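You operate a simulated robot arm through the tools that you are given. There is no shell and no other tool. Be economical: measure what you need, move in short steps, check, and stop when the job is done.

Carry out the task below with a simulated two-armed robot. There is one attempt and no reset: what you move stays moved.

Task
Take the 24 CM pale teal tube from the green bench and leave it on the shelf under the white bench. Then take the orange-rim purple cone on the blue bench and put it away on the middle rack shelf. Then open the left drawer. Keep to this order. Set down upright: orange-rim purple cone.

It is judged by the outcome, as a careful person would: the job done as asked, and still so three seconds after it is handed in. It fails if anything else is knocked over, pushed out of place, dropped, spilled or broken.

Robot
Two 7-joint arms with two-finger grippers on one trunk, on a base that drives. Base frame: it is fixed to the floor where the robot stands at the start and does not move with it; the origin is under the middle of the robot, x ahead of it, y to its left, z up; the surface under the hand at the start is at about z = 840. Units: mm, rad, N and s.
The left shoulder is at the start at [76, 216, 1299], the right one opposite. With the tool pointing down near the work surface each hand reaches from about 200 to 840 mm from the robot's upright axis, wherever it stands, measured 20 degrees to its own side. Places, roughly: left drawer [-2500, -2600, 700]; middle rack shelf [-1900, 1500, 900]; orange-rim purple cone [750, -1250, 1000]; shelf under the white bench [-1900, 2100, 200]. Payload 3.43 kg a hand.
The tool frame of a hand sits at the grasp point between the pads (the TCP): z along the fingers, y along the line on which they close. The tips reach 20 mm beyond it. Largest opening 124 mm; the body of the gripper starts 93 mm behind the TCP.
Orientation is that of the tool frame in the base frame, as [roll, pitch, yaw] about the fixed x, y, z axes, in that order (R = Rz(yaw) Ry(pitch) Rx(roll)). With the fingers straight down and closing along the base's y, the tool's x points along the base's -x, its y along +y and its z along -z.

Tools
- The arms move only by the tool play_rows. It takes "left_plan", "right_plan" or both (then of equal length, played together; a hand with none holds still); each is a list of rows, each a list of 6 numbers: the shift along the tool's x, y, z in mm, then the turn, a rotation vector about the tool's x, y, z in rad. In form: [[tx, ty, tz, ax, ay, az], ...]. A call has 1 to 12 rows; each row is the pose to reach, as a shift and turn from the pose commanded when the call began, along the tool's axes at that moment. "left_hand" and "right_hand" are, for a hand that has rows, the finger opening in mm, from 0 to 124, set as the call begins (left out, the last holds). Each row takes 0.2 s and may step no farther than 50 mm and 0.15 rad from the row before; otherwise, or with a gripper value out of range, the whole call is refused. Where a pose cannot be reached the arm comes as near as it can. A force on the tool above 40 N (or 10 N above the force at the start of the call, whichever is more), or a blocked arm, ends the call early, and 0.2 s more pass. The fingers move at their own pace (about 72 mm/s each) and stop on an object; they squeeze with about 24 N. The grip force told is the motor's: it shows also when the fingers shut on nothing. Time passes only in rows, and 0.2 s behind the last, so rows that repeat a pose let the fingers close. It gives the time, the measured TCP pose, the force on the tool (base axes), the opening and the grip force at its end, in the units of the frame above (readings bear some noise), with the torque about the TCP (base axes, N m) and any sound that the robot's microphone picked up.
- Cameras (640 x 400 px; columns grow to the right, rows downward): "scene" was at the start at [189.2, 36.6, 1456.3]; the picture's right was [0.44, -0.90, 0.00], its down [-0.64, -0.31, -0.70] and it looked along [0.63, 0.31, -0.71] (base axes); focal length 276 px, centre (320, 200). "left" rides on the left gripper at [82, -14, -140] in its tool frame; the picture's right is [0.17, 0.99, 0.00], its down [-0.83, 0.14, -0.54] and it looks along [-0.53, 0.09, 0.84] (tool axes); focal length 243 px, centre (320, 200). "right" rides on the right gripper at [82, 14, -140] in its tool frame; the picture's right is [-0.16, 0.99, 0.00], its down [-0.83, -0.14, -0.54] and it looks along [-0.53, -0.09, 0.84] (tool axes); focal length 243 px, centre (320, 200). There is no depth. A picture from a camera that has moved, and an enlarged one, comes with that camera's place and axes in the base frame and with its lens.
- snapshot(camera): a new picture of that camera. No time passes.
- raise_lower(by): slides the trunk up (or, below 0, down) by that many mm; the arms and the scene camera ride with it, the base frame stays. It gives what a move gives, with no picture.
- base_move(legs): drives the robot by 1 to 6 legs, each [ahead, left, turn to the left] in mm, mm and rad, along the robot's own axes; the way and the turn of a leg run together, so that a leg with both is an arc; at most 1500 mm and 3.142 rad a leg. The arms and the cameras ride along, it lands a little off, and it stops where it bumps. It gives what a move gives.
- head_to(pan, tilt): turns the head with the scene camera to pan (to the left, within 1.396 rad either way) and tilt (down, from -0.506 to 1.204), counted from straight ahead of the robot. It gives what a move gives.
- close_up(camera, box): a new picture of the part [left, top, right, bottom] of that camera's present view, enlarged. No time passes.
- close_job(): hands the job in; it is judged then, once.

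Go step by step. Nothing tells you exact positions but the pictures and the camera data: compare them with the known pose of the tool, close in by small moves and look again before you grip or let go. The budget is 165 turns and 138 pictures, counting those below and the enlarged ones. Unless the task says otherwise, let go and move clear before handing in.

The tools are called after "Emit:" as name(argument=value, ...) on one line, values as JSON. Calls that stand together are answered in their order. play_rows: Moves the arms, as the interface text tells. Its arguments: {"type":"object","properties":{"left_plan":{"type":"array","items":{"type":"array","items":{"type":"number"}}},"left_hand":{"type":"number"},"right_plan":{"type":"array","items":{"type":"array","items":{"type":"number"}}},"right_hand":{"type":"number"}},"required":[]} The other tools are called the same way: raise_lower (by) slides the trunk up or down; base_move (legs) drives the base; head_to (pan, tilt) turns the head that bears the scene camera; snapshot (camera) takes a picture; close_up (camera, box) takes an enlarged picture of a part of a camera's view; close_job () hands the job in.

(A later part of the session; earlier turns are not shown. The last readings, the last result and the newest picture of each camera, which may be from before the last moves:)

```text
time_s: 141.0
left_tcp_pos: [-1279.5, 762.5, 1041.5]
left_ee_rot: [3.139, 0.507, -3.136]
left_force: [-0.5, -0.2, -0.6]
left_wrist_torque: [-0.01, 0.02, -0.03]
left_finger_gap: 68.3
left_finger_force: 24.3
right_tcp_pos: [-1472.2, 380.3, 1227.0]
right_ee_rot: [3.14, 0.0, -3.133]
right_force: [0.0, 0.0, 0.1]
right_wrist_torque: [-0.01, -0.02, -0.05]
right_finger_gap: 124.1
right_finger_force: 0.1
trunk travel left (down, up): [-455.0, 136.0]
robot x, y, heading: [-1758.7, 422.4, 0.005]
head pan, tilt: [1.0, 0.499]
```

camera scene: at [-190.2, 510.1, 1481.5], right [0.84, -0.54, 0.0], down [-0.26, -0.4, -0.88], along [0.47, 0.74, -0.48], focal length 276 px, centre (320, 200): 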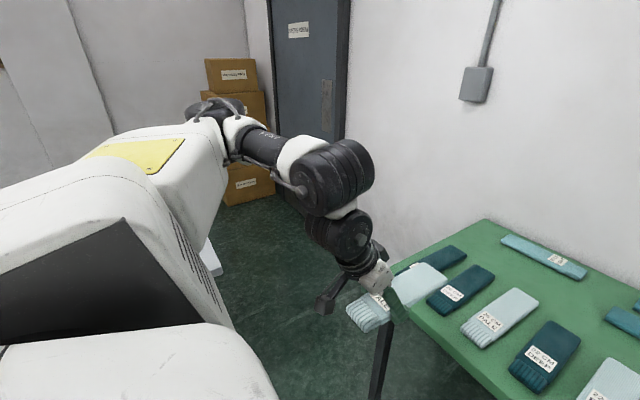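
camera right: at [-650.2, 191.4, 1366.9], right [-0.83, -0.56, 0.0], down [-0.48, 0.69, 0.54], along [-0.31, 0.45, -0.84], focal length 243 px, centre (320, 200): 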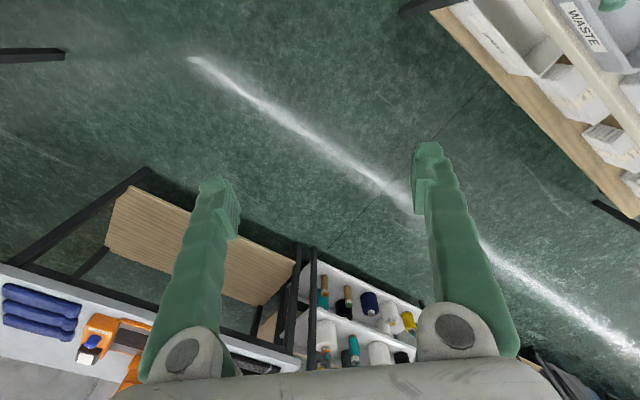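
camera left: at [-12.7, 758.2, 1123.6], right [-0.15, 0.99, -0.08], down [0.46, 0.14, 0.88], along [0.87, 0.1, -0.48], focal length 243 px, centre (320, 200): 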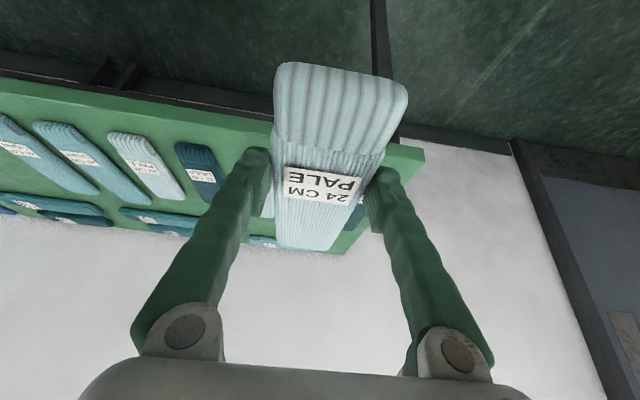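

Emit:
base_move(legs=[[-1485, 0, -0.005]])

Emit:
head_to(pan=1.396, tilt=0.6)

Emit:
snapshot(camera="scene")

Emit:
head_to(pan=0.7, tilt=0.5)

Emit:
snapshot(camera="scene")

```text
time_s: 150.2
left_tcp_pos: [-2751.8, 762.2, 1041.6]
left_ee_rot: [3.138, 0.507, 3.102]
left_force: [-1.3, 0.2, -0.1]
left_wrist_torque: [0.06, 0.01, -0.02]
left_finger_gap: 68.3
left_finger_force: 24.2
right_tcp_pos: [-2960.7, 388.7, 1226.3]
right_ee_rot: [3.141, 0.0, 3.108]
right_force: [-0.2, 0.2, 0.9]
right_wrist_torque: [-0.02, 0.0, 0.0]
right_finger_gap: 124.1
right_finger_force: 0.1
trunk travel left (down, up): [-455.0, 136.0]
robot x, y, heading: [-3247.3, 438.4, -0.035]
head pan, tilt: [1.0, 0.499]
```

```text
time_s: 151.0
left_tcp_pos: [-2752.9, 761.8, 1042.0]
left_ee_rot: [3.138, 0.508, 3.104]
left_force: [0.6, 0.0, 0.1]
left_wrist_torque: [0.04, 0.01, 0.0]
left_finger_gap: 68.1
left_finger_force: 24.4
right_tcp_pos: [-2962.3, 387.6, 1226.2]
right_ee_rot: [-3.14, 0.0, 3.106]
right_force: [-0.2, -0.2, 0.0]
right_wrist_torque: [0.01, 0.02, -0.01]
right_finger_gap: 123.9
right_finger_force: 0.0
trunk travel left (down, up): [-455.0, 136.0]
robot x, y, heading: [-3247.3, 441.1, -0.032]
head pan, tilt: [1.396, 0.6]
```

```text
105 pictures are left
camera scene: at [-3113.5, 524.3, 1472.5], right [0.98, -0.21, 0.0], down [-0.12, -0.55, -0.83], along [0.17, 0.81, -0.56], focal length 276 px, centre (320, 200)
```

scene: 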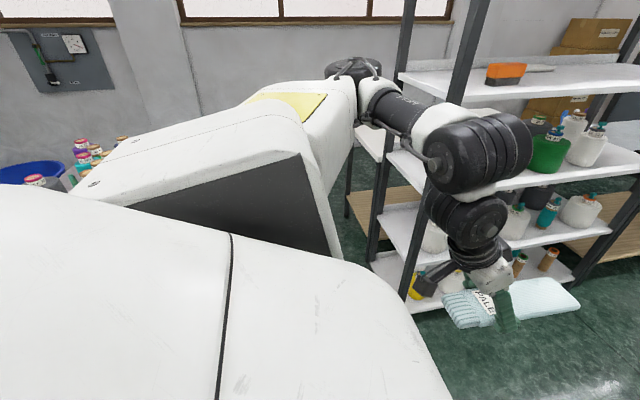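

```text
time_s: 152.1
left_tcp_pos: [-2751.8, 761.5, 1040.6]
left_ee_rot: [3.137, 0.506, 3.103]
left_force: [0.9, -0.8, -0.4]
left_wrist_torque: [-0.03, 0.0, 0.04]
left_finger_gap: 68.2
left_finger_force: 23.8
right_tcp_pos: [-2963.3, 386.7, 1226.4]
right_ee_rot: [3.141, 0.0, 3.106]
right_force: [-0.5, -0.2, 0.9]
right_wrist_torque: [0.0, -0.01, 0.02]
right_finger_gap: 123.9
right_finger_force: 0.1
trunk travel left (down, up): [-455.0, 136.0]
robot x, y, heading: [-3249.8, 438.8, -0.033]
head pan, tilt: [0.7, 0.499]
```

```text
104 pictures are left
camera scene: at [-3060.5, 494.1, 1481.6], right [0.62, -0.79, 0.0], down [-0.38, -0.3, -0.88], along [0.69, 0.54, -0.48], focal length 276 px, centre (320, 200)
```

scene: 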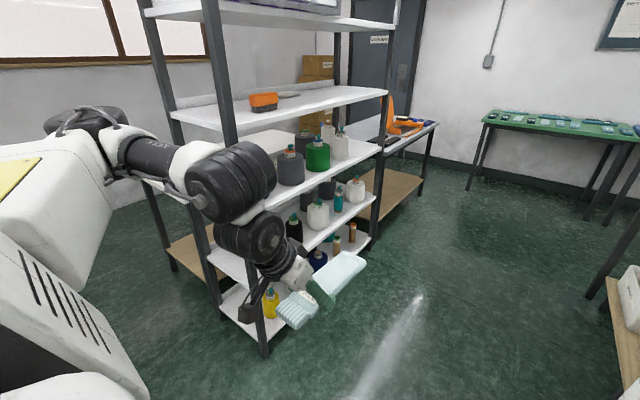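

The rack's left posts are at x≈-2525 (y 1300–1780) and the white bench's shelf end at x≈-2500. I'll turn slightly left, sidle up past the rack, then straighten up facing the shelf end.

Emit:
base_move(legs=[[0, 0, 0.383], [446, 1221, 0]])

Emit:
snapshot(camera="scene")

```text
time_s: 170.2
left_tcp_pos: [-2893.8, 2234.5, 1041.6]
left_ee_rot: [3.137, 0.508, -2.807]
left_force: [-0.3, -0.4, -0.3]
left_wrist_torque: [0.0, 0.03, -0.01]
left_finger_gap: 68.3
left_finger_force: 24.0
right_tcp_pos: [-2953.2, 1809.6, 1226.7]
right_ee_rot: [-3.141, 0.0, -2.802]
right_force: [0.3, -0.1, 0.9]
right_wrist_torque: [0.01, 0.04, -0.04]
right_finger_gap: 123.8
right_finger_force: 0.1
trunk travel left (down, up): [-455.0, 136.0]
robot x, y, heading: [-3236.7, 1754.1, 0.341]
head pan, tilt: [0.7, 0.499]
```

```text
103 pictures are left
camera scene: at [-3082.3, 1872.6, 1481.6], right [0.86, -0.51, 0.0], down [-0.24, -0.41, -0.88], along [0.45, 0.76, -0.48], focal length 276 px, centre (320, 200)
```

scene: 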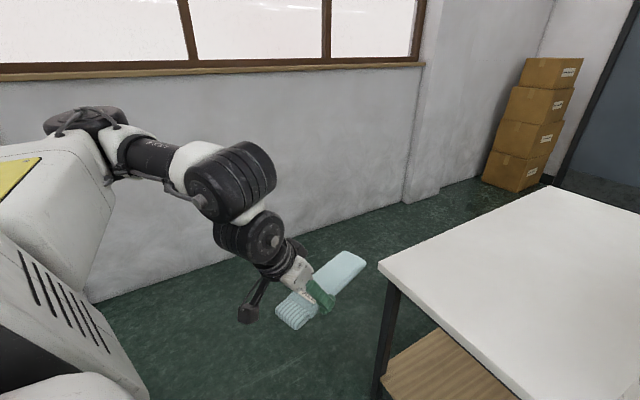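

Now straighten to face the shelf end and look.

Emit:
base_move(legs=[[0, 0, -0.341]])

Emit:
head_to(pan=0.3, tilt=0.75)

Emit:
snapshot(camera="scene")

Emit:
snapshot(camera="left")

```text
time_s: 172.0
left_tcp_pos: [-2753.7, 2092.8, 1041.7]
left_ee_rot: [3.139, 0.509, 3.139]
left_force: [0.1, 0.1, -1.0]
left_wrist_torque: [-0.02, 0.01, -0.01]
left_finger_gap: 68.5
left_finger_force: 24.1
right_tcp_pos: [-2950.9, 1711.4, 1225.4]
right_ee_rot: [-3.141, 0.0, 3.141]
right_force: [-0.8, 0.8, 0.8]
right_wrist_torque: [0.0, 0.01, 0.03]
right_finger_gap: 123.9
right_finger_force: 0.1
trunk travel left (down, up): [-455.0, 136.0]
robot x, y, heading: [-3237.2, 1754.7, -0.002]
head pan, tilt: [0.7, 0.499]
```

```text
time_s: 172.8
left_tcp_pos: [-2753.4, 2092.6, 1041.5]
left_ee_rot: [3.137, 0.51, 3.139]
left_force: [-0.9, 0.1, -0.7]
left_wrist_torque: [-0.01, 0.0, -0.02]
left_finger_gap: 68.5
left_finger_force: 24.2
right_tcp_pos: [-2950.5, 1711.7, 1226.9]
right_ee_rot: [3.141, 0.0, 3.14]
right_force: [1.0, -0.6, -0.3]
right_wrist_torque: [0.02, 0.0, 0.0]
right_finger_gap: 124.0
right_finger_force: 0.0
trunk travel left (down, up): [-455.0, 136.0]
robot x, y, heading: [-3241.7, 1758.3, -0.0]
head pan, tilt: [0.3, 0.75]
```

```text
102 pictures are left
camera scene: at [-3042.7, 1780.0, 1459.6], right [0.3, -0.96, 0.0], down [-0.65, -0.2, -0.73], along [0.7, 0.22, -0.68], focal length 276 px, centre (320, 200)
```

scene: 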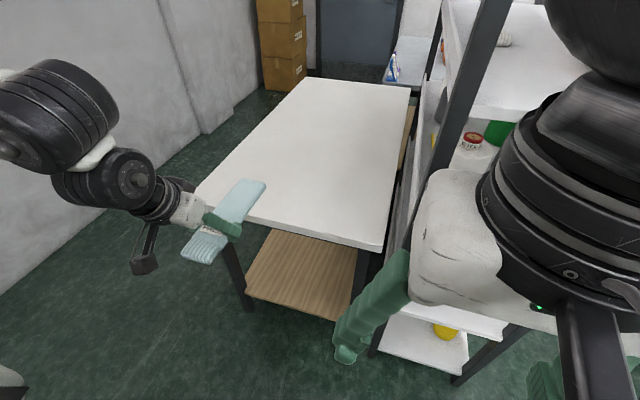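

```text
101 pictures are left
camera left: at [-2893.4, 2078.9, 1123.6], right [-0.14, 0.99, -0.08], down [0.46, 0.14, 0.88], along [0.87, 0.09, -0.48], focal length 243 px, centre (320, 200)
```

left: 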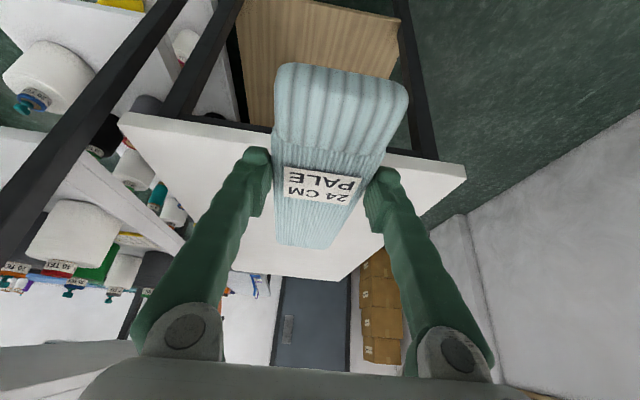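

The shelf end lies at x≈-2480, y 1816–2340, z≈200; the hand at y 2092 is nicely centred. I lower the trunk fully.

Emit:
raise_lower(by=-450)

Emit:
snapshot(camera="left")

```text
refused: -450 is not a number from -400 to 400
```

```text
100 pictures are left
camera left: at [-2893.4, 2078.9, 1123.6], right [-0.14, 0.99, -0.08], down [0.46, 0.14, 0.88], along [0.87, 0.09, -0.48], focal length 243 px, centre (320, 200)
```

left: 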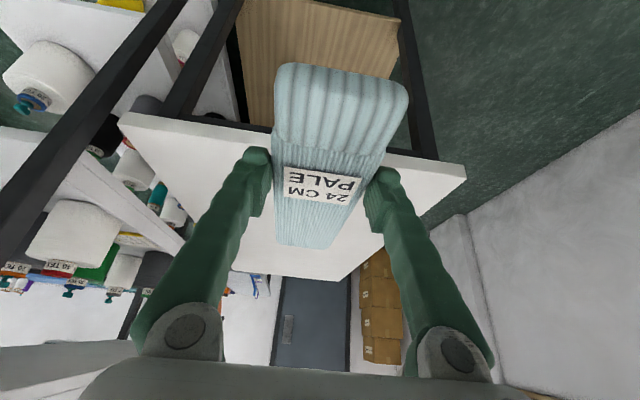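

Emit:
raise_lower(by=-225)

Emit:
raise_lower(by=-225)

Emit:
play_rows(left_plan=[[20, 0, 35, 0, 0, 0], [40, 0, 70, 0, 0, 0], [60, 0, 105, 0, 0, 0], [80, 0, 140, 0, 0, 0], [100, 0, 175, 0, 0, 0]])

Emit:
snapshot(camera="left")

```text
time_s: 175.2
left_tcp_pos: [-2772.2, 2093.2, 744.8]
left_ee_rot: [3.14, 0.303, 3.137]
left_force: [-0.4, -0.3, -0.3]
left_wrist_torque: [-0.03, 0.02, 0.0]
left_finger_gap: 68.5
left_finger_force: 24.2
right_tcp_pos: [-2920.7, 1690.2, 987.9]
right_ee_rot: [-3.083, -0.027, 2.991]
right_force: [12.8, 14.2, 21.9]
right_wrist_torque: [-1.34, 3.69, -1.64]
right_finger_gap: 124.1
right_finger_force: 0.1
trunk travel left (down, up): [-230.0, 361.0]
robot x, y, heading: [-3238.4, 1752.3, -0.002]
head pan, tilt: [0.3, 0.75]
```

```text
time_s: 176.0
left_tcp_pos: [-2770.5, 2092.4, 686.4]
left_ee_rot: [3.14, 0.267, 3.14]
left_force: [0.1, 0.2, -0.5]
left_wrist_torque: [-0.02, 0.02, 0.04]
left_finger_gap: 68.2
left_finger_force: 23.6
right_tcp_pos: [-2909.0, 1681.4, 938.6]
right_ee_rot: [-3.062, -0.032, 2.947]
right_force: [10.8, -3.9, 5.1]
right_wrist_torque: [0.66, 1.94, -0.1]
right_finger_gap: 124.1
right_finger_force: 0.1
trunk travel left (down, up): [-188.0, 403.0]
robot x, y, heading: [-3237.2, 1755.0, 0.001]
head pan, tilt: [0.3, 0.75]
stopped: the arm was blocked; the commanded pose is now the measured one
```

```text
time_s: 177.2
left_tcp_pos: [-2825.1, 2095.1, 492.4]
left_ee_rot: [3.139, 0.27, 3.14]
left_force: [0.5, -1.3, 0.4]
left_wrist_torque: [0.0, 0.04, 0.0]
left_finger_gap: 68.6
left_finger_force: 24.1
right_tcp_pos: [-2909.6, 1682.3, 939.6]
right_ee_rot: [-3.063, -0.031, 2.948]
right_force: [12.5, -3.9, 9.4]
right_wrist_torque: [0.81, 2.43, -0.07]
right_finger_gap: 124.0
right_finger_force: 0.1
trunk travel left (down, up): [-188.0, 403.0]
robot x, y, heading: [-3237.9, 1756.3, 0.001]
head pan, tilt: [0.3, 0.75]
```

```text
99 pictures are left
camera left: at [-2940.4, 2080.8, 605.8], right [-0.16, 0.99, -0.04], down [0.66, 0.14, 0.74], along [0.74, 0.09, -0.67], focal length 243 px, centre (320, 200)
```

left: 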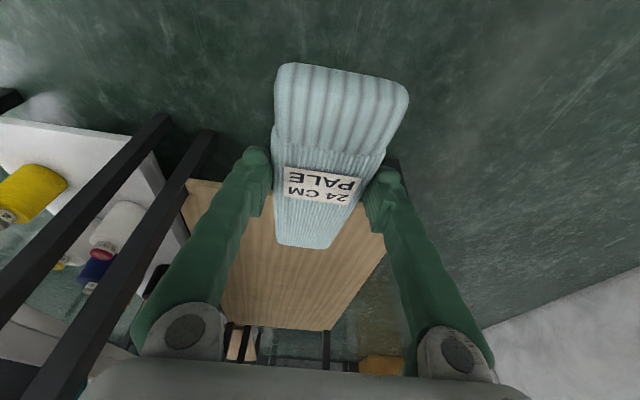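

The trunk stopped early: the right arm is pressing on something. I look at it.

Emit:
head_to(pan=-0.4, tilt=1.0)

Emit:
snapshot(camera="scene")

Emit:
snapshot(camera="right")

Emit:
head_to(pan=0.7, tilt=0.9)

Emit:
snapshot(camera="scene")

```text
time_s: 178.3
left_tcp_pos: [-2823.5, 2094.3, 494.5]
left_ee_rot: [3.138, 0.267, 3.14]
left_force: [-0.2, -0.4, 0.1]
left_wrist_torque: [0.07, 0.03, 0.03]
left_finger_gap: 68.5
left_finger_force: 23.8
right_tcp_pos: [-2910.3, 1680.3, 940.8]
right_ee_rot: [-3.063, -0.031, 2.95]
right_force: [1.0, -0.4, 7.5]
right_wrist_torque: [0.3, 0.77, 0.05]
right_finger_gap: 124.0
right_finger_force: 0.1
trunk travel left (down, up): [-188.0, 403.0]
robot x, y, heading: [-3237.0, 1753.0, -0.004]
head pan, tilt: [-0.4, 1.0]
```

```text
98 pictures are left
camera scene: at [-2976.1, 1747.0, 1161.8], right [-0.13, -0.99, 0.0], down [-0.84, 0.11, -0.52], along [0.52, -0.07, -0.85], focal length 276 px, centre (320, 200)
```

scene: 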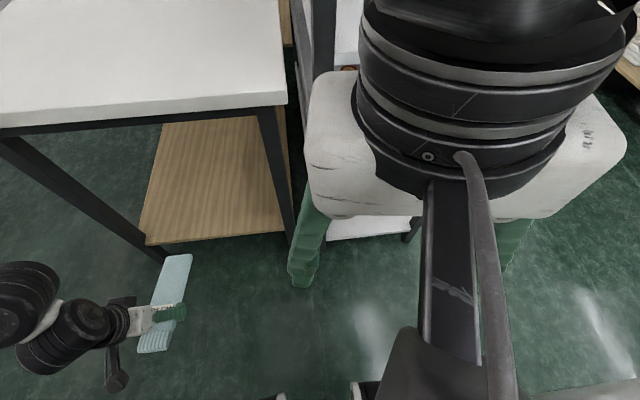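

```text
97 pictures are left
camera right: at [-2981.3, 1719.9, 1080.8], right [0.35, 0.93, -0.08], down [0.81, -0.26, 0.52], along [0.47, -0.25, -0.85], focal length 243 px, centre (320, 200)
```

right: 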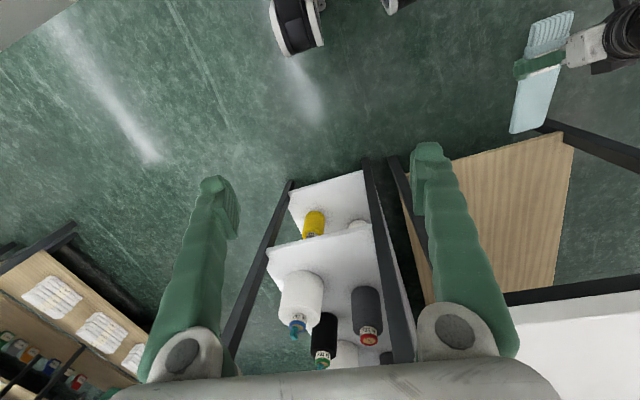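

```text
time_s: 179.6
left_tcp_pos: [-2824.1, 2094.6, 493.4]
left_ee_rot: [3.139, 0.266, 3.138]
left_force: [-0.3, -0.2, -0.3]
left_wrist_torque: [-0.03, -0.01, -0.01]
left_finger_gap: 68.2
left_finger_force: 24.4
right_tcp_pos: [-2909.3, 1683.7, 940.7]
right_ee_rot: [-3.067, -0.037, 2.939]
right_force: [-0.2, -0.1, -0.1]
right_wrist_torque: [0.02, -0.02, -0.01]
right_finger_gap: 124.0
right_finger_force: 0.0
trunk travel left (down, up): [-188.0, 403.0]
robot x, y, heading: [-3235.4, 1756.3, -0.002]
head pan, tilt: [0.7, 0.901]
```

```text
96 pictures are left
camera scene: at [-2973.5, 1746.1, 1165.0], right [-0.13, -0.99, 0.0], down [-0.82, 0.11, -0.56], along [0.56, -0.07, -0.83], focal length 276 px, centre (320, 200)
```

scene: 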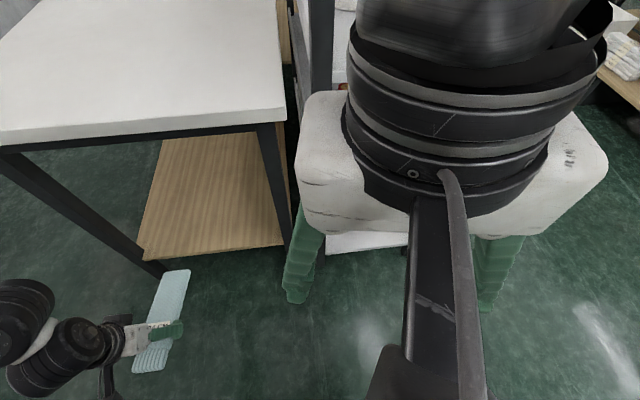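

The head is jammed against the right wrist. I move the right hand forward and outward to free it.

Emit:
play_rows(right_plan=[[-25, -30, 0, 0, 0, 0], [-50, -60, 0, 0, 0, 0], [-75, -95, 0, 0, 0, 0], [-100, -130, 0, 0, 0, 0], [-110, -165, 0, 0, 0, 0], [-110, -165, 0, 0, 0, 0]])

Emit:
head_to(pan=0.5, tilt=0.8)

Emit:
snapshot(camera="scene")

```text
time_s: 181.0
left_tcp_pos: [-2824.6, 2094.0, 493.6]
left_ee_rot: [3.14, 0.267, -3.141]
left_force: [-0.4, -0.4, 1.0]
left_wrist_torque: [0.01, 0.01, 0.03]
left_finger_gap: 68.1
left_finger_force: 24.3
right_tcp_pos: [-2847.3, 1523.2, 910.5]
right_ee_rot: [-3.061, -0.03, 2.949]
right_force: [0.8, 0.9, -1.4]
right_wrist_torque: [-0.01, 0.0, -0.01]
right_finger_gap: 124.1
right_finger_force: 0.0
right hand out of reach, approached as far as the arm can: row 3, 4, 5, 6
trunk travel left (down, up): [-188.0, 403.0]
robot x, y, heading: [-3240.2, 1755.9, 0.003]
head pan, tilt: [0.7, 0.901]
```

```text
time_s: 181.8
left_tcp_pos: [-2824.6, 2094.1, 493.3]
left_ee_rot: [3.138, 0.268, 3.139]
left_force: [-0.4, 0.2, -0.2]
left_wrist_torque: [-0.02, 0.01, -0.01]
left_finger_gap: 68.4
left_finger_force: 23.8
right_tcp_pos: [-2847.2, 1524.4, 911.0]
right_ee_rot: [-3.061, -0.031, 2.947]
right_force: [0.7, -0.6, -0.3]
right_wrist_torque: [0.02, -0.02, -0.01]
right_finger_gap: 124.2
right_finger_force: 0.1
trunk travel left (down, up): [-188.0, 403.0]
robot x, y, heading: [-3237.1, 1753.7, 0.003]
head pan, tilt: [0.499, 0.799]
```

```text
95 pictures are left
camera scene: at [-2973.4, 1794.1, 1178.2], right [0.48, -0.88, 0.0], down [-0.63, -0.34, -0.7], along [0.61, 0.33, -0.72], focal length 276 px, centre (320, 200)
```

scene: 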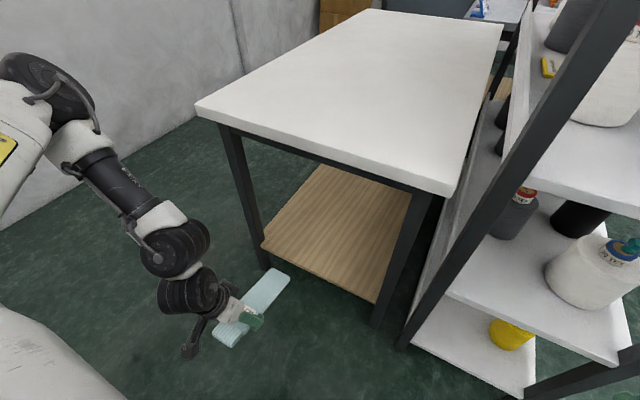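

Freed. Now I lower the trunk further with space below both hands.

Emit:
raise_lower(by=-150)

Emit:
snapshot(camera="scene")

```text
time_s: 183.5
left_tcp_pos: [-2823.3, 2093.4, 341.8]
left_ee_rot: [3.14, 0.268, 3.14]
left_force: [1.0, -0.7, 0.4]
left_wrist_torque: [0.01, 0.02, 0.01]
left_finger_gap: 68.2
left_finger_force: 24.1
right_tcp_pos: [-2821.1, 1526.7, 729.4]
right_ee_rot: [-3.046, -0.128, 2.945]
right_force: [-0.2, -0.4, 0.3]
right_wrist_torque: [0.0, -0.05, 0.01]
right_finger_gap: 123.9
right_finger_force: 0.2
trunk travel left (down, up): [-38.0, 553.0]
robot x, y, heading: [-3237.6, 1755.5, 0.001]
head pan, tilt: [0.499, 0.799]
```

```text
94 pictures are left
camera scene: at [-2919.3, 1794.0, 1013.6], right [0.48, -0.88, 0.0], down [-0.63, -0.34, -0.7], along [0.61, 0.33, -0.72], focal length 276 px, centre (320, 200)
```

scene: 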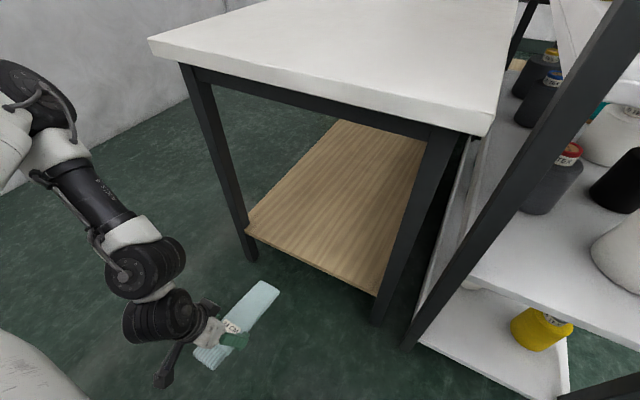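

Now I re-level the tube (tilt −0.24) and extend the arm slightly.

Emit:
play_rows(left_plan=[[0, 0, 0, 0, -0.12, 0], [0, 0, 0, 0, -0.24, 0], [-33, 0, 9, 0, -0.24, 0], [-66, 0, 18, 0, -0.24, 0], [-96, 0, 26, 0, -0.24, 0], [-96, 0, 26, 0, -0.24, 0]])

Emit:
snapshot(camera="scene")

Emit:
snapshot(camera="left")

```text
time_s: 184.9
left_tcp_pos: [-2724.1, 2092.3, 341.2]
left_ee_rot: [3.141, 0.508, 3.138]
left_force: [-0.5, 0.5, 0.4]
left_wrist_torque: [-0.02, -0.02, 0.03]
left_finger_gap: 68.2
left_finger_force: 24.3
left hand out of reach, approached as far as the arm can: row 2
right_tcp_pos: [-2821.7, 1526.7, 728.3]
right_ee_rot: [-3.043, -0.128, 2.947]
right_force: [-0.2, 0.2, -0.5]
right_wrist_torque: [-0.02, 0.01, 0.01]
right_finger_gap: 124.2
right_finger_force: 0.1
trunk travel left (down, up): [-38.0, 553.0]
robot x, y, heading: [-3238.9, 1756.6, 0.001]
head pan, tilt: [0.499, 0.799]
```

```text
93 pictures are left
camera scene: at [-2919.1, 1794.1, 1013.5], right [0.48, -0.88, 0.0], down [-0.63, -0.34, -0.7], along [0.61, 0.33, -0.72], focal length 276 px, centre (320, 200)
```

scene: 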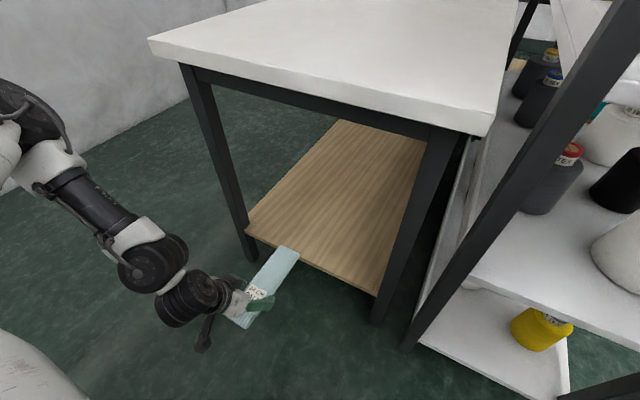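

```text
92 pictures are left
camera left: at [-2864.3, 2078.4, 424.7], right [-0.14, 0.99, -0.08], down [0.46, 0.14, 0.88], along [0.87, 0.09, -0.48], focal length 243 px, centre (320, 200)
```

left: 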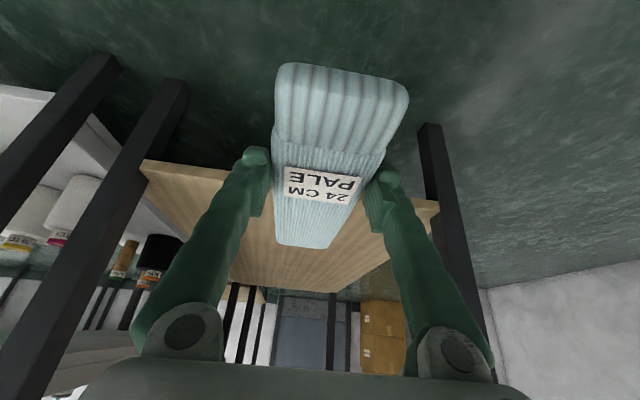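

Shelf edge confirmed at x≈-2494, z≈200. I extend the arm 150 mm over the shelf first and check the elbow.

Emit:
play_rows(left_plan=[[-33, 0, 18, 0, 0, 0], [-65, 0, 37, 0, 0, 0], [-98, 0, 55, 0, 0, 0], [-131, 0, 73, 0, 0, 0], [-131, 0, 73, 0, 0, 0]])

Emit:
snapshot(camera="scene")

```text
time_s: 186.1
left_tcp_pos: [-2574.4, 2093.7, 341.3]
left_ee_rot: [3.139, 0.509, 3.138]
left_force: [0.4, -0.3, -0.3]
left_wrist_torque: [0.0, 0.01, -0.01]
left_finger_gap: 68.1
left_finger_force: 24.4
right_tcp_pos: [-2821.3, 1526.3, 729.3]
right_ee_rot: [-3.045, -0.128, 2.947]
right_force: [0.5, -0.2, 0.0]
right_wrist_torque: [0.03, 0.01, 0.01]
right_finger_gap: 124.0
right_finger_force: 0.1
trunk travel left (down, up): [-38.0, 553.0]
robot x, y, heading: [-3240.9, 1754.9, -0.002]
head pan, tilt: [0.499, 0.799]
```

```text
91 pictures are left
camera scene: at [-2919.1, 1794.1, 1013.5], right [0.48, -0.88, 0.0], down [-0.63, -0.34, -0.7], along [0.61, 0.33, -0.72], focal length 276 px, centre (320, 200)
```

scene: 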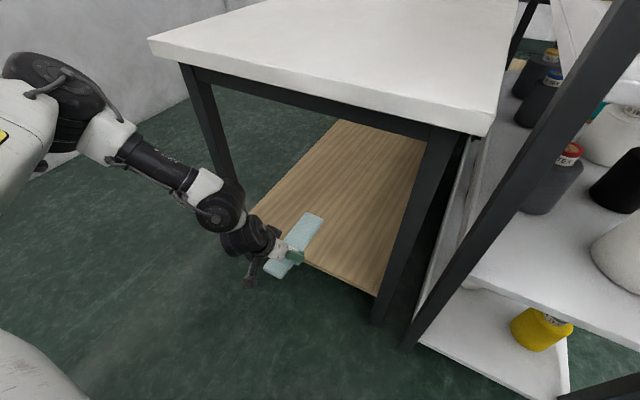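

Emit:
play_rows(left_plan=[[-33, 0, 18, 0, 0, 0], [-65, 0, 37, 0, 0, 0], [-79, 0, 44, 0, 0, 0], [-79, 0, 44, 0, 0, 0]])

Emit:
base_move(legs=[[110, 0, 0]])

Emit:
snapshot(camera="scene")

Emit:
snapshot(camera="left")

```text
time_s: 187.1
left_tcp_pos: [-2482.6, 2092.5, 343.8]
left_ee_rot: [3.14, 0.508, 3.138]
left_force: [0.2, -0.4, 0.1]
left_wrist_torque: [0.01, 0.0, -0.02]
left_finger_gap: 68.3
left_finger_force: 24.7
right_tcp_pos: [-2821.2, 1526.8, 728.3]
right_ee_rot: [-3.045, -0.127, 2.946]
right_force: [0.5, -0.9, -1.2]
right_wrist_torque: [-0.03, 0.02, 0.02]
right_finger_gap: 124.0
right_finger_force: 0.1
trunk travel left (down, up): [-38.0, 553.0]
robot x, y, heading: [-3235.8, 1755.2, -0.001]
head pan, tilt: [0.499, 0.799]
```

```text
time_s: 188.4
left_tcp_pos: [-2372.7, 2091.1, 341.5]
left_ee_rot: [3.139, 0.509, 3.137]
left_force: [1.2, -0.6, -0.8]
left_wrist_torque: [-0.01, 0.0, 0.0]
left_finger_gap: 68.2
left_finger_force: 23.7
right_tcp_pos: [-2710.5, 1524.6, 729.4]
right_ee_rot: [-3.043, -0.129, 2.944]
right_force: [1.6, 0.0, -0.4]
right_wrist_torque: [-0.01, 0.04, 0.01]
right_finger_gap: 123.8
right_finger_force: 0.1
trunk travel left (down, up): [-38.0, 553.0]
robot x, y, heading: [-3126.2, 1752.5, -0.004]
head pan, tilt: [0.499, 0.799]
```

```text
90 pictures are left
camera scene: at [-2808.5, 1793.2, 1013.3], right [0.48, -0.88, 0.0], down [-0.63, -0.34, -0.7], along [0.61, 0.33, -0.72], focal length 276 px, centre (320, 200)
```

scene: 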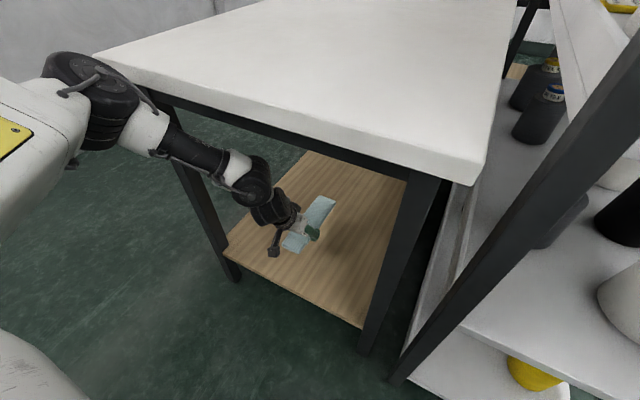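

```text
89 pictures are left
camera left: at [-2512.3, 2077.6, 424.0], right [-0.14, 0.99, -0.08], down [0.46, 0.14, 0.87], along [0.87, 0.09, -0.48], focal length 243 px, centre (320, 200)
```

left: 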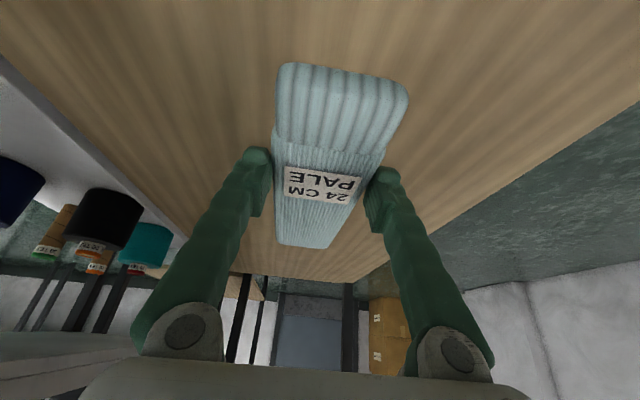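

Inside over the shelf. I lower gently.

Emit:
play_rows(left_plan=[[16, 0, 28, 0, 0, 0], [32, 0, 57, 0, 0, 0], [42, 0, 74, 0, 0, 0], [47, 0, 83, 0, 0, 0]])

Emit:
snapshot(camera="scene")

Emit:
snapshot(camera="left")

```text
time_s: 189.4
left_tcp_pos: [-2370.5, 2089.5, 249.5]
left_ee_rot: [-3.141, 0.512, 3.139]
left_force: [0.3, 0.3, 10.0]
left_wrist_torque: [-0.04, -0.21, 0.17]
left_finger_gap: 68.3
left_finger_force: 24.3
right_tcp_pos: [-2711.7, 1525.7, 728.9]
right_ee_rot: [-3.045, -0.128, 2.946]
right_force: [-0.3, 0.4, -0.4]
right_wrist_torque: [0.0, -0.02, 0.02]
right_finger_gap: 123.9
right_finger_force: 0.1
trunk travel left (down, up): [-38.0, 553.0]
robot x, y, heading: [-3129.8, 1753.4, -0.005]
head pan, tilt: [0.499, 0.799]
```

```text
88 pictures are left
camera scene: at [-2809.9, 1792.8, 1013.8], right [0.48, -0.88, 0.0], down [-0.63, -0.34, -0.7], along [0.61, 0.33, -0.72], focal length 276 px, centre (320, 200)
```

scene: 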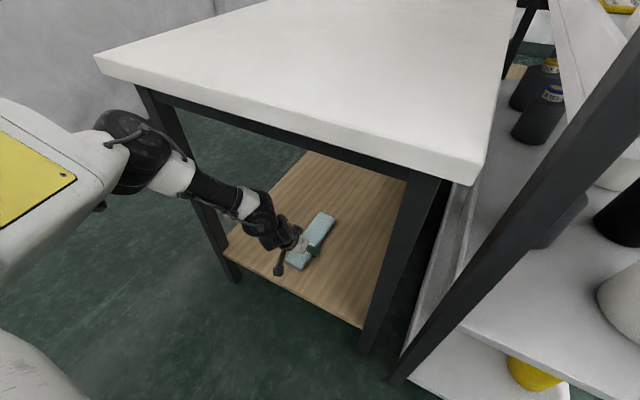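

```text
87 pictures are left
camera left: at [-2511.8, 2076.8, 331.1], right [-0.14, 0.99, -0.08], down [0.46, 0.14, 0.88], along [0.88, 0.09, -0.47], focal length 243 px, centre (320, 200)
```

left: 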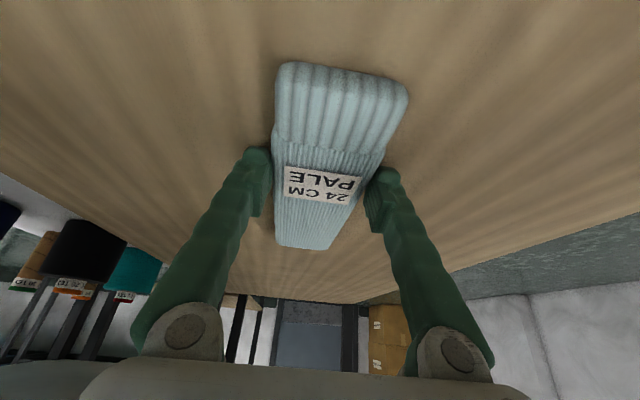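

Contact at ~10 N: it rests on the shelf. I open and back out upward.

Emit:
play_rows(left_plan=[[0, 0, -1, 0, 0, 0], [0, 0, -1, 0, 0, 0], [0, 0, -1, 0, 0, 0]], left_hand=96)

Emit:
play_rows(left_plan=[[0, 0, -30, 0, 0, 0], [0, 0, -70, 0, 0, 0], [0, 0, -110, 0, 0, 0]])

Emit:
snapshot(camera="left")

Emit:
snapshot(camera="scene")

```text
time_s: 190.2
left_tcp_pos: [-2374.0, 2090.4, 248.2]
left_ee_rot: [3.141, 0.509, 3.137]
left_force: [0.4, -0.7, 0.4]
left_wrist_torque: [0.01, -0.01, -0.01]
left_finger_gap: 96.0
left_finger_force: 0.0
right_tcp_pos: [-2711.4, 1525.0, 728.4]
right_ee_rot: [-3.045, -0.127, 2.945]
right_force: [-0.1, -1.4, 0.2]
right_wrist_torque: [-0.01, -0.01, 0.0]
right_finger_gap: 123.9
right_finger_force: 0.0
trunk travel left (down, up): [-38.0, 553.0]
robot x, y, heading: [-3129.0, 1755.1, -0.006]
head pan, tilt: [0.499, 0.799]
```

```text
time_s: 191.1
left_tcp_pos: [-2428.2, 2091.0, 345.9]
left_ee_rot: [3.139, 0.507, 3.135]
left_force: [-0.4, -0.3, 0.2]
left_wrist_torque: [0.04, 0.01, 0.03]
left_finger_gap: 95.7
left_finger_force: 0.0
right_tcp_pos: [-2711.5, 1525.2, 729.2]
right_ee_rot: [-3.044, -0.127, 2.943]
right_force: [-0.8, 0.3, 0.4]
right_wrist_torque: [0.02, 0.04, 0.0]
right_finger_gap: 124.0
right_finger_force: 0.1
trunk travel left (down, up): [-38.0, 553.0]
robot x, y, heading: [-3124.9, 1755.1, 0.002]
head pan, tilt: [0.499, 0.799]
```

```text
86 pictures are left
camera left: at [-2568.4, 2078.3, 427.1], right [-0.14, 0.99, -0.08], down [0.46, 0.14, 0.88], along [0.87, 0.09, -0.48], focal length 243 px, centre (320, 200)
```

left: 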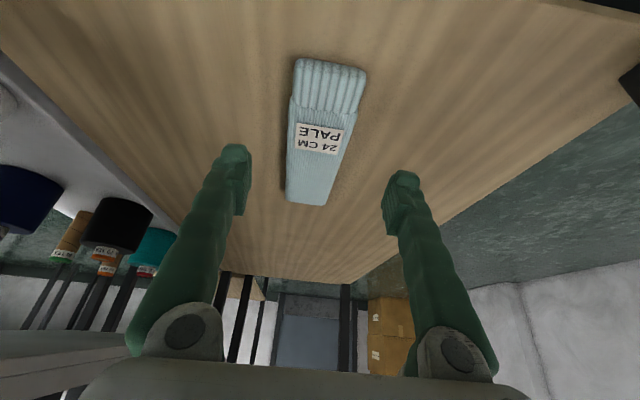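

```text
85 pictures are left
camera scene: at [-2809.5, 1793.0, 1013.6], right [0.48, -0.88, 0.0], down [-0.63, -0.34, -0.7], along [0.61, 0.33, -0.72], focal length 276 px, centre (320, 200)
```

scene: 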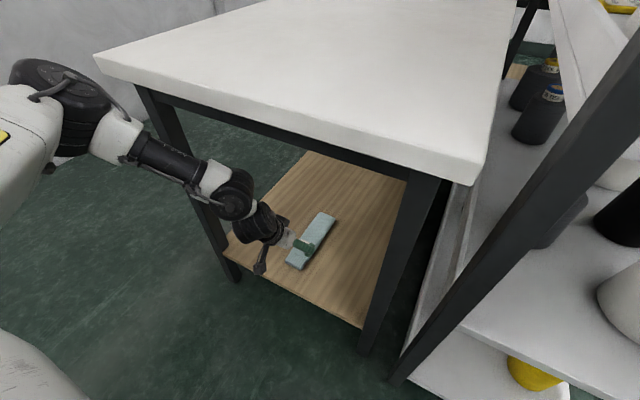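

The tube rests well on the shelf. I withdraw and rise again.

Emit:
base_move(legs=[[-130, 0, 0]])

Emit:
play_rows(left_plan=[[33, 0, -18, 0, 0, 0], [65, 0, -37, 0, 0, 0], [98, 0, -55, 0, 0, 0], [131, 0, -73, 0, 0, 0], [160, 0, -89, 0, 0, 0]])

Emit:
raise_lower(by=400)

Emit:
head_to(pan=0.3, tilt=0.7)

Emit:
snapshot(camera="scene")

```text
time_s: 192.5
left_tcp_pos: [-2558.9, 2091.1, 345.0]
left_ee_rot: [3.141, 0.508, 3.135]
left_force: [-1.4, 0.3, -0.2]
left_wrist_torque: [0.02, -0.03, 0.02]
left_finger_gap: 95.8
left_finger_force: 0.0
right_tcp_pos: [-2842.2, 1525.1, 728.1]
right_ee_rot: [-3.044, -0.129, 2.943]
right_force: [-1.3, 0.7, -0.5]
right_wrist_torque: [0.01, -0.02, -0.01]
right_finger_gap: 124.1
right_finger_force: 0.0
trunk travel left (down, up): [-38.0, 553.0]
robot x, y, heading: [-3257.0, 1757.5, -0.001]
head pan, tilt: [0.499, 0.799]
```

```text
time_s: 193.7
left_tcp_pos: [-2741.7, 2093.6, 344.7]
left_ee_rot: [3.14, 0.507, 3.137]
left_force: [0.3, -0.1, -0.1]
left_wrist_torque: [0.03, -0.02, 0.0]
left_finger_gap: 95.7
left_finger_force: 0.1
right_tcp_pos: [-2843.0, 1525.5, 730.2]
right_ee_rot: [-3.043, -0.126, 2.942]
right_force: [-0.2, 0.8, -0.1]
right_wrist_torque: [0.0, -0.01, -0.01]
right_finger_gap: 124.2
right_finger_force: 0.1
trunk travel left (down, up): [-38.0, 553.0]
robot x, y, heading: [-3257.6, 1752.6, 0.004]
head pan, tilt: [0.499, 0.799]
```

```text
time_s: 197.5
left_tcp_pos: [-2741.9, 2092.5, 744.6]
left_ee_rot: [3.139, 0.508, 3.135]
left_force: [-0.5, -0.3, 0.5]
left_wrist_torque: [-0.01, 0.03, 0.02]
left_finger_gap: 95.8
left_finger_force: 0.0
right_tcp_pos: [-2842.7, 1525.4, 1128.4]
right_ee_rot: [-3.044, -0.128, 2.941]
right_force: [0.5, 0.0, 0.1]
right_wrist_torque: [0.03, 0.03, 0.02]
right_finger_gap: 123.8
right_finger_force: 0.1
trunk travel left (down, up): [-438.0, 153.0]
robot x, y, heading: [-3258.1, 1756.3, -0.01]
head pan, tilt: [0.499, 0.799]
```

```text
time_s: 198.2
left_tcp_pos: [-2740.0, 2092.9, 745.3]
left_ee_rot: [3.14, 0.509, 3.134]
left_force: [-0.2, 0.2, -0.2]
left_wrist_torque: [-0.02, 0.02, 0.03]
left_finger_gap: 96.0
left_finger_force: 0.1
right_tcp_pos: [-2841.1, 1525.3, 1128.0]
right_ee_rot: [-3.043, -0.126, 2.943]
right_force: [-0.5, 0.6, 0.1]
right_wrist_torque: [-0.01, 0.01, -0.02]
right_finger_gap: 123.9
right_finger_force: 0.0
trunk travel left (down, up): [-438.0, 153.0]
robot x, y, heading: [-3255.4, 1753.5, -0.002]
head pan, tilt: [0.3, 0.7]
```

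```text
84 pictures are left
camera scene: at [-3055.5, 1780.2, 1445.8], right [0.29, -0.96, 0.0], down [-0.62, -0.19, -0.76], along [0.73, 0.22, -0.64], focal length 276 px, centre (320, 200)
```

scene: 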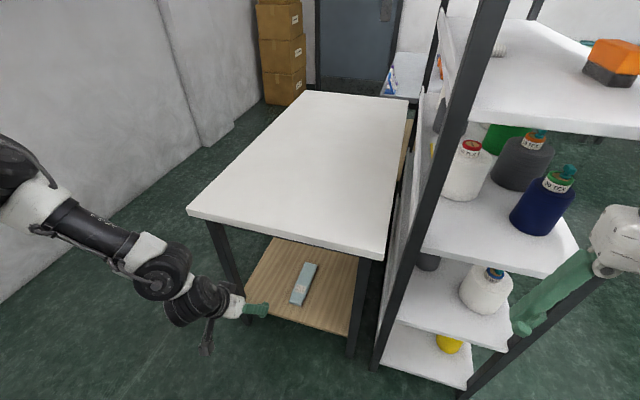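

The tube is set. Now I drive back toward the blue bench for the cone.

Emit:
base_move(legs=[[0, -1330, 0]])

Emit:
base_move(legs=[[1450, 0, 0]])

```text
time_s: 216.0
left_tcp_pos: [-2744.0, 774.3, 745.3]
left_ee_rot: [3.139, 0.509, -3.139]
left_force: [-0.2, 0.6, 0.2]
left_wrist_torque: [0.0, -0.01, -0.03]
left_finger_gap: 95.8
left_finger_force: 0.2
right_tcp_pos: [-2839.9, 205.7, 1128.0]
right_ee_rot: [-3.042, -0.129, 2.953]
right_force: [0.1, -0.6, 0.0]
right_wrist_torque: [-0.01, -0.03, 0.01]
right_finger_gap: 124.0
right_finger_force: 0.0
trunk travel left (down, up): [-438.0, 153.0]
robot x, y, heading: [-3259.6, 432.4, 0.007]
head pan, tilt: [0.3, 0.7]
```

```text
time_s: 225.1
left_tcp_pos: [-1275.8, 775.1, 744.1]
left_ee_rot: [3.14, 0.508, 3.137]
left_force: [0.4, -0.1, -0.8]
left_wrist_torque: [0.02, 0.01, -0.01]
left_finger_gap: 96.1
left_finger_force: 0.2
right_tcp_pos: [-1374.9, 207.4, 1128.5]
right_ee_rot: [-3.047, -0.127, 2.945]
right_force: [1.4, 0.0, -0.2]
right_wrist_torque: [0.03, 0.01, -0.02]
right_finger_gap: 123.9
right_finger_force: 0.0
trunk travel left (down, up): [-438.0, 153.0]
robot x, y, heading: [-1797.7, 433.1, -0.002]
head pan, tilt: [0.3, 0.7]
```

I raise the left hand to travel height, then continue.

Emit:
play_rows(left_plan=[[-24, 0, -43, 0, 0, 0], [-48, 0, -86, 0, 0, 0], [-72, 0, -129, 0, 0, 0], [-96, 0, -172, 0, 0, 0], [-120, 0, -215, 0, 0, 0], [-144, 0, -258, 0, 0, 0], [-160, 0, -287, 0, 0, 0]])

Emit:
base_move(legs=[[1470, 0, 0], [0, -900, 0]])

Emit:
head_to(pan=-0.4, tilt=0.4)

Emit:
snapshot(camera="scene")

```text
time_s: 226.7
left_tcp_pos: [-1275.3, 773.0, 1075.4]
left_ee_rot: [3.138, 0.507, 3.14]
left_force: [-0.2, -0.4, 0.0]
left_wrist_torque: [0.0, 0.03, -0.03]
left_finger_gap: 96.0
left_finger_force: 0.0
right_tcp_pos: [-1376.6, 206.0, 1129.5]
right_ee_rot: [-3.046, -0.127, 2.946]
right_force: [-1.0, -0.2, -0.8]
right_wrist_torque: [0.0, 0.0, 0.01]
right_finger_gap: 124.0
right_finger_force: 0.0
trunk travel left (down, up): [-438.0, 153.0]
robot x, y, heading: [-1791.8, 434.1, -0.001]
head pan, tilt: [0.3, 0.7]
```

```text
time_s: 247.7
left_tcp_pos: [190.3, -143.6, 1075.7]
left_ee_rot: [3.139, 0.508, 3.118]
left_force: [0.4, 0.4, 0.7]
left_wrist_torque: [0.0, -0.03, 0.01]
left_finger_gap: 96.2
left_finger_force: 0.1
right_tcp_pos: [77.7, -708.1, 1128.1]
right_ee_rot: [-3.043, -0.127, 2.925]
right_force: [0.9, 0.0, 0.2]
right_wrist_torque: [-0.02, 0.01, -0.04]
right_finger_gap: 124.0
right_finger_force: 0.0
trunk travel left (down, up): [-438.0, 153.0]
robot x, y, heading: [-339.6, -473.0, -0.022]
head pan, tilt: [0.3, 0.7]
```

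```text
time_s: 248.7
left_tcp_pos: [188.7, -144.4, 1076.1]
left_ee_rot: [3.14, 0.507, 3.117]
left_force: [-0.9, -0.1, -0.6]
left_wrist_torque: [0.0, -0.02, -0.02]
left_finger_gap: 96.1
left_finger_force: 0.0
right_tcp_pos: [77.3, -707.9, 1129.0]
right_ee_rot: [-3.044, -0.128, 2.926]
right_force: [0.5, 0.3, 0.1]
right_wrist_torque: [0.01, 0.02, 0.01]
right_finger_gap: 123.7
right_finger_force: 0.1
trunk travel left (down, up): [-438.0, 153.0]
robot x, y, heading: [-336.2, -470.6, -0.018]
head pan, tilt: [-0.4, 0.4]
```

```text
83 pictures are left
camera scene: at [-128.7, -510.7, 1472.7], right [-0.41, -0.91, 0.0], down [-0.36, 0.16, -0.92], along [0.84, -0.38, -0.39], focal length 276 px, centre (320, 200)
```

scene: 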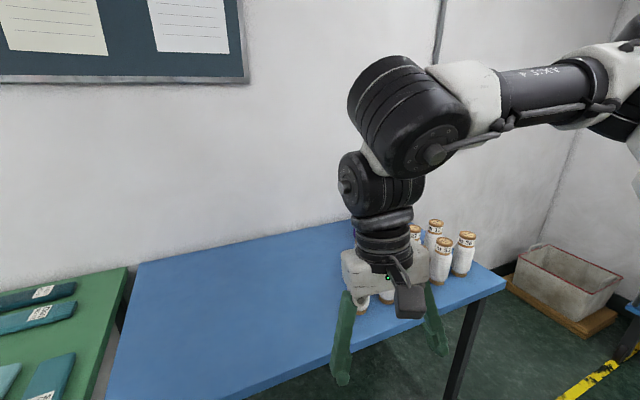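

Several cones stand at the right end of the blue bench. I drive further right and look more closely.

Emit:
base_move(legs=[[0, -480, 0.018]])

Emit:
head_to(pan=-0.25, tilt=0.55)

Emit:
snapshot(camera="scene")

Emit:
snapshot(camera="right")

```text
time_s: 255.6
left_tcp_pos: [177.9, -608.1, 1075.5]
left_ee_rot: [3.141, 0.508, 3.141]
left_force: [0.4, 0.4, 0.5]
left_wrist_torque: [-0.01, 0.0, 0.03]
left_finger_gap: 96.0
left_finger_force: 0.1
right_tcp_pos: [77.0, -1175.0, 1128.5]
right_ee_rot: [-3.042, -0.127, 2.947]
right_force: [-0.1, -0.1, -0.1]
right_wrist_torque: [0.05, -0.02, 0.01]
right_finger_gap: 123.6
right_finger_force: 0.0
trunk travel left (down, up): [-438.0, 153.0]
robot x, y, heading: [-337.8, -947.4, 0.001]
head pan, tilt: [-0.4, 0.4]
```

```text
time_s: 256.3
left_tcp_pos: [178.3, -609.4, 1075.3]
left_ee_rot: [3.14, 0.508, 3.14]
left_force: [0.5, 0.1, 0.6]
left_wrist_torque: [-0.02, -0.03, -0.02]
left_finger_gap: 96.3
left_finger_force: 0.2
right_tcp_pos: [76.8, -1174.8, 1128.1]
right_ee_rot: [-3.043, -0.127, 2.948]
right_force: [-1.2, -0.3, -0.1]
right_wrist_torque: [0.01, 0.02, 0.0]
right_finger_gap: 124.2
right_finger_force: 0.2
trunk travel left (down, up): [-438.0, 153.0]
robot x, y, heading: [-342.0, -947.3, 0.003]
head pan, tilt: [-0.25, 0.55]
```

```text
82 pictures are left
camera scene: at [-130.8, -968.8, 1459.0], right [-0.25, -0.97, 0.0], down [-0.51, 0.13, -0.85], along [0.83, -0.21, -0.52], focal length 276 px, centre (320, 200)
```

scene: 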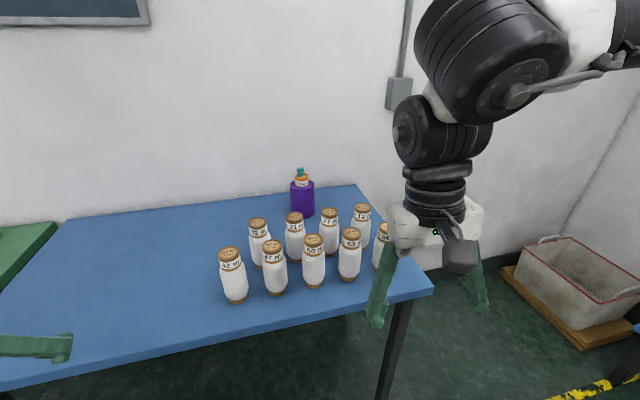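

```text
81 pictures are left
camera right: at [20.9, -1136.2, 1276.0], right [0.34, 0.93, -0.12], down [0.86, -0.26, 0.44], along [0.38, -0.25, -0.89], focal length 243 px, centre (320, 200)
```

right: 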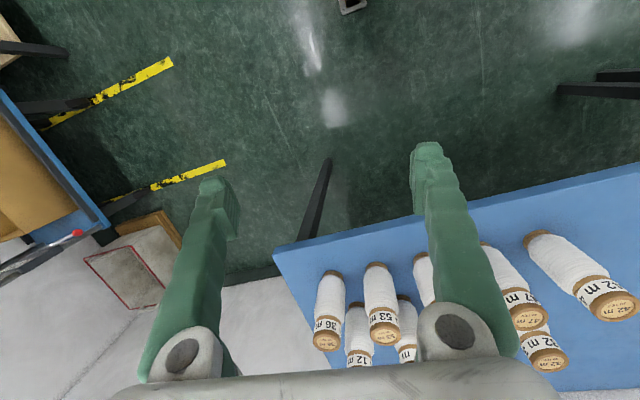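

The purple cone stands behind two rows of white bobbins near [740, -1120]. I zoom in to verify it and its surroundings.

Emit:
close_up(camera="scene", box=[205, 160, 395, 310])

```text
2.67 times, centred on (300, 235) of scene
camera zoom: at [-130.8, -968.8, 1459.0], right [-0.25, -0.97, 0.0], down [-0.51, 0.13, -0.85], along [0.83, -0.21, -0.52], focal length 736 px, centre (373, 107)
```

zoom: 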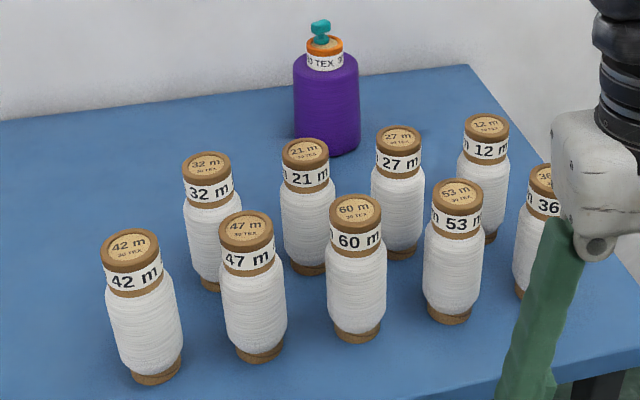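

Confirmed: single purple cone with orange rim, centre ≈[768, -1127], ~92 mm wide. I straighten the right hand and raise it, then drive in.

Emit:
play_rows(right_plan=[[0, 0, -20, -0.043, -0.068, -0.095], [0, 0, -45, -0.086, -0.137, -0.189], [0, 0, -75, -0.086, -0.137, -0.189], [0, 0, -75, -0.086, -0.137, -0.189]])

Emit:
base_move(legs=[[300, 0, 0]])

Emit:
snapshot(camera="right")

```text
time_s: 257.3
left_tcp_pos: [179.0, -606.5, 1072.6]
left_ee_rot: [-3.14, 0.504, 3.142]
left_force: [-0.2, 0.5, 0.3]
left_wrist_torque: [0.01, 0.01, 0.0]
left_finger_gap: 96.3
left_finger_force: 0.1
right_tcp_pos: [52.6, -1166.0, 1149.0]
right_ee_rot: [3.141, -0.002, -3.138]
right_force: [0.7, 0.9, 0.6]
right_wrist_torque: [-0.01, 0.05, -0.03]
right_finger_gap: 124.0
right_finger_force: 0.0
right hand out of reach, approached as far as the arm can: row 1, 2, 3, 4
trunk travel left (down, up): [-438.0, 153.0]
robot x, y, heading: [-337.9, -946.9, -0.003]
head pan, tilt: [-0.25, 0.55]
```

```text
time_s: 259.7
left_tcp_pos: [475.0, -610.8, 1074.9]
left_ee_rot: [3.142, 0.508, 3.136]
left_force: [0.1, 0.9, -0.5]
left_wrist_torque: [0.01, -0.02, -0.03]
left_finger_gap: 95.9
left_finger_force: 0.0
right_tcp_pos: [343.1, -1170.4, 1150.3]
right_ee_rot: [3.14, 0.002, 3.141]
right_force: [-0.2, 0.7, 0.0]
right_wrist_torque: [0.0, -0.02, 0.01]
right_finger_gap: 124.0
right_finger_force: 0.1
trunk travel left (down, up): [-438.0, 153.0]
robot x, y, heading: [-44.9, -948.8, -0.006]
head pan, tilt: [-0.25, 0.55]
```

```text
79 pictures are left
camera right: at [262.1, -1156.4, 1289.4], right [0.17, 0.99, 0.0], down [0.83, -0.14, 0.54], along [0.53, -0.09, -0.84], focal length 243 px, centre (320, 200)
```

right: 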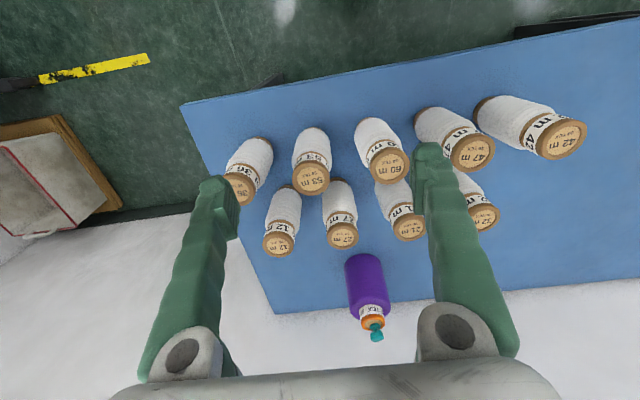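

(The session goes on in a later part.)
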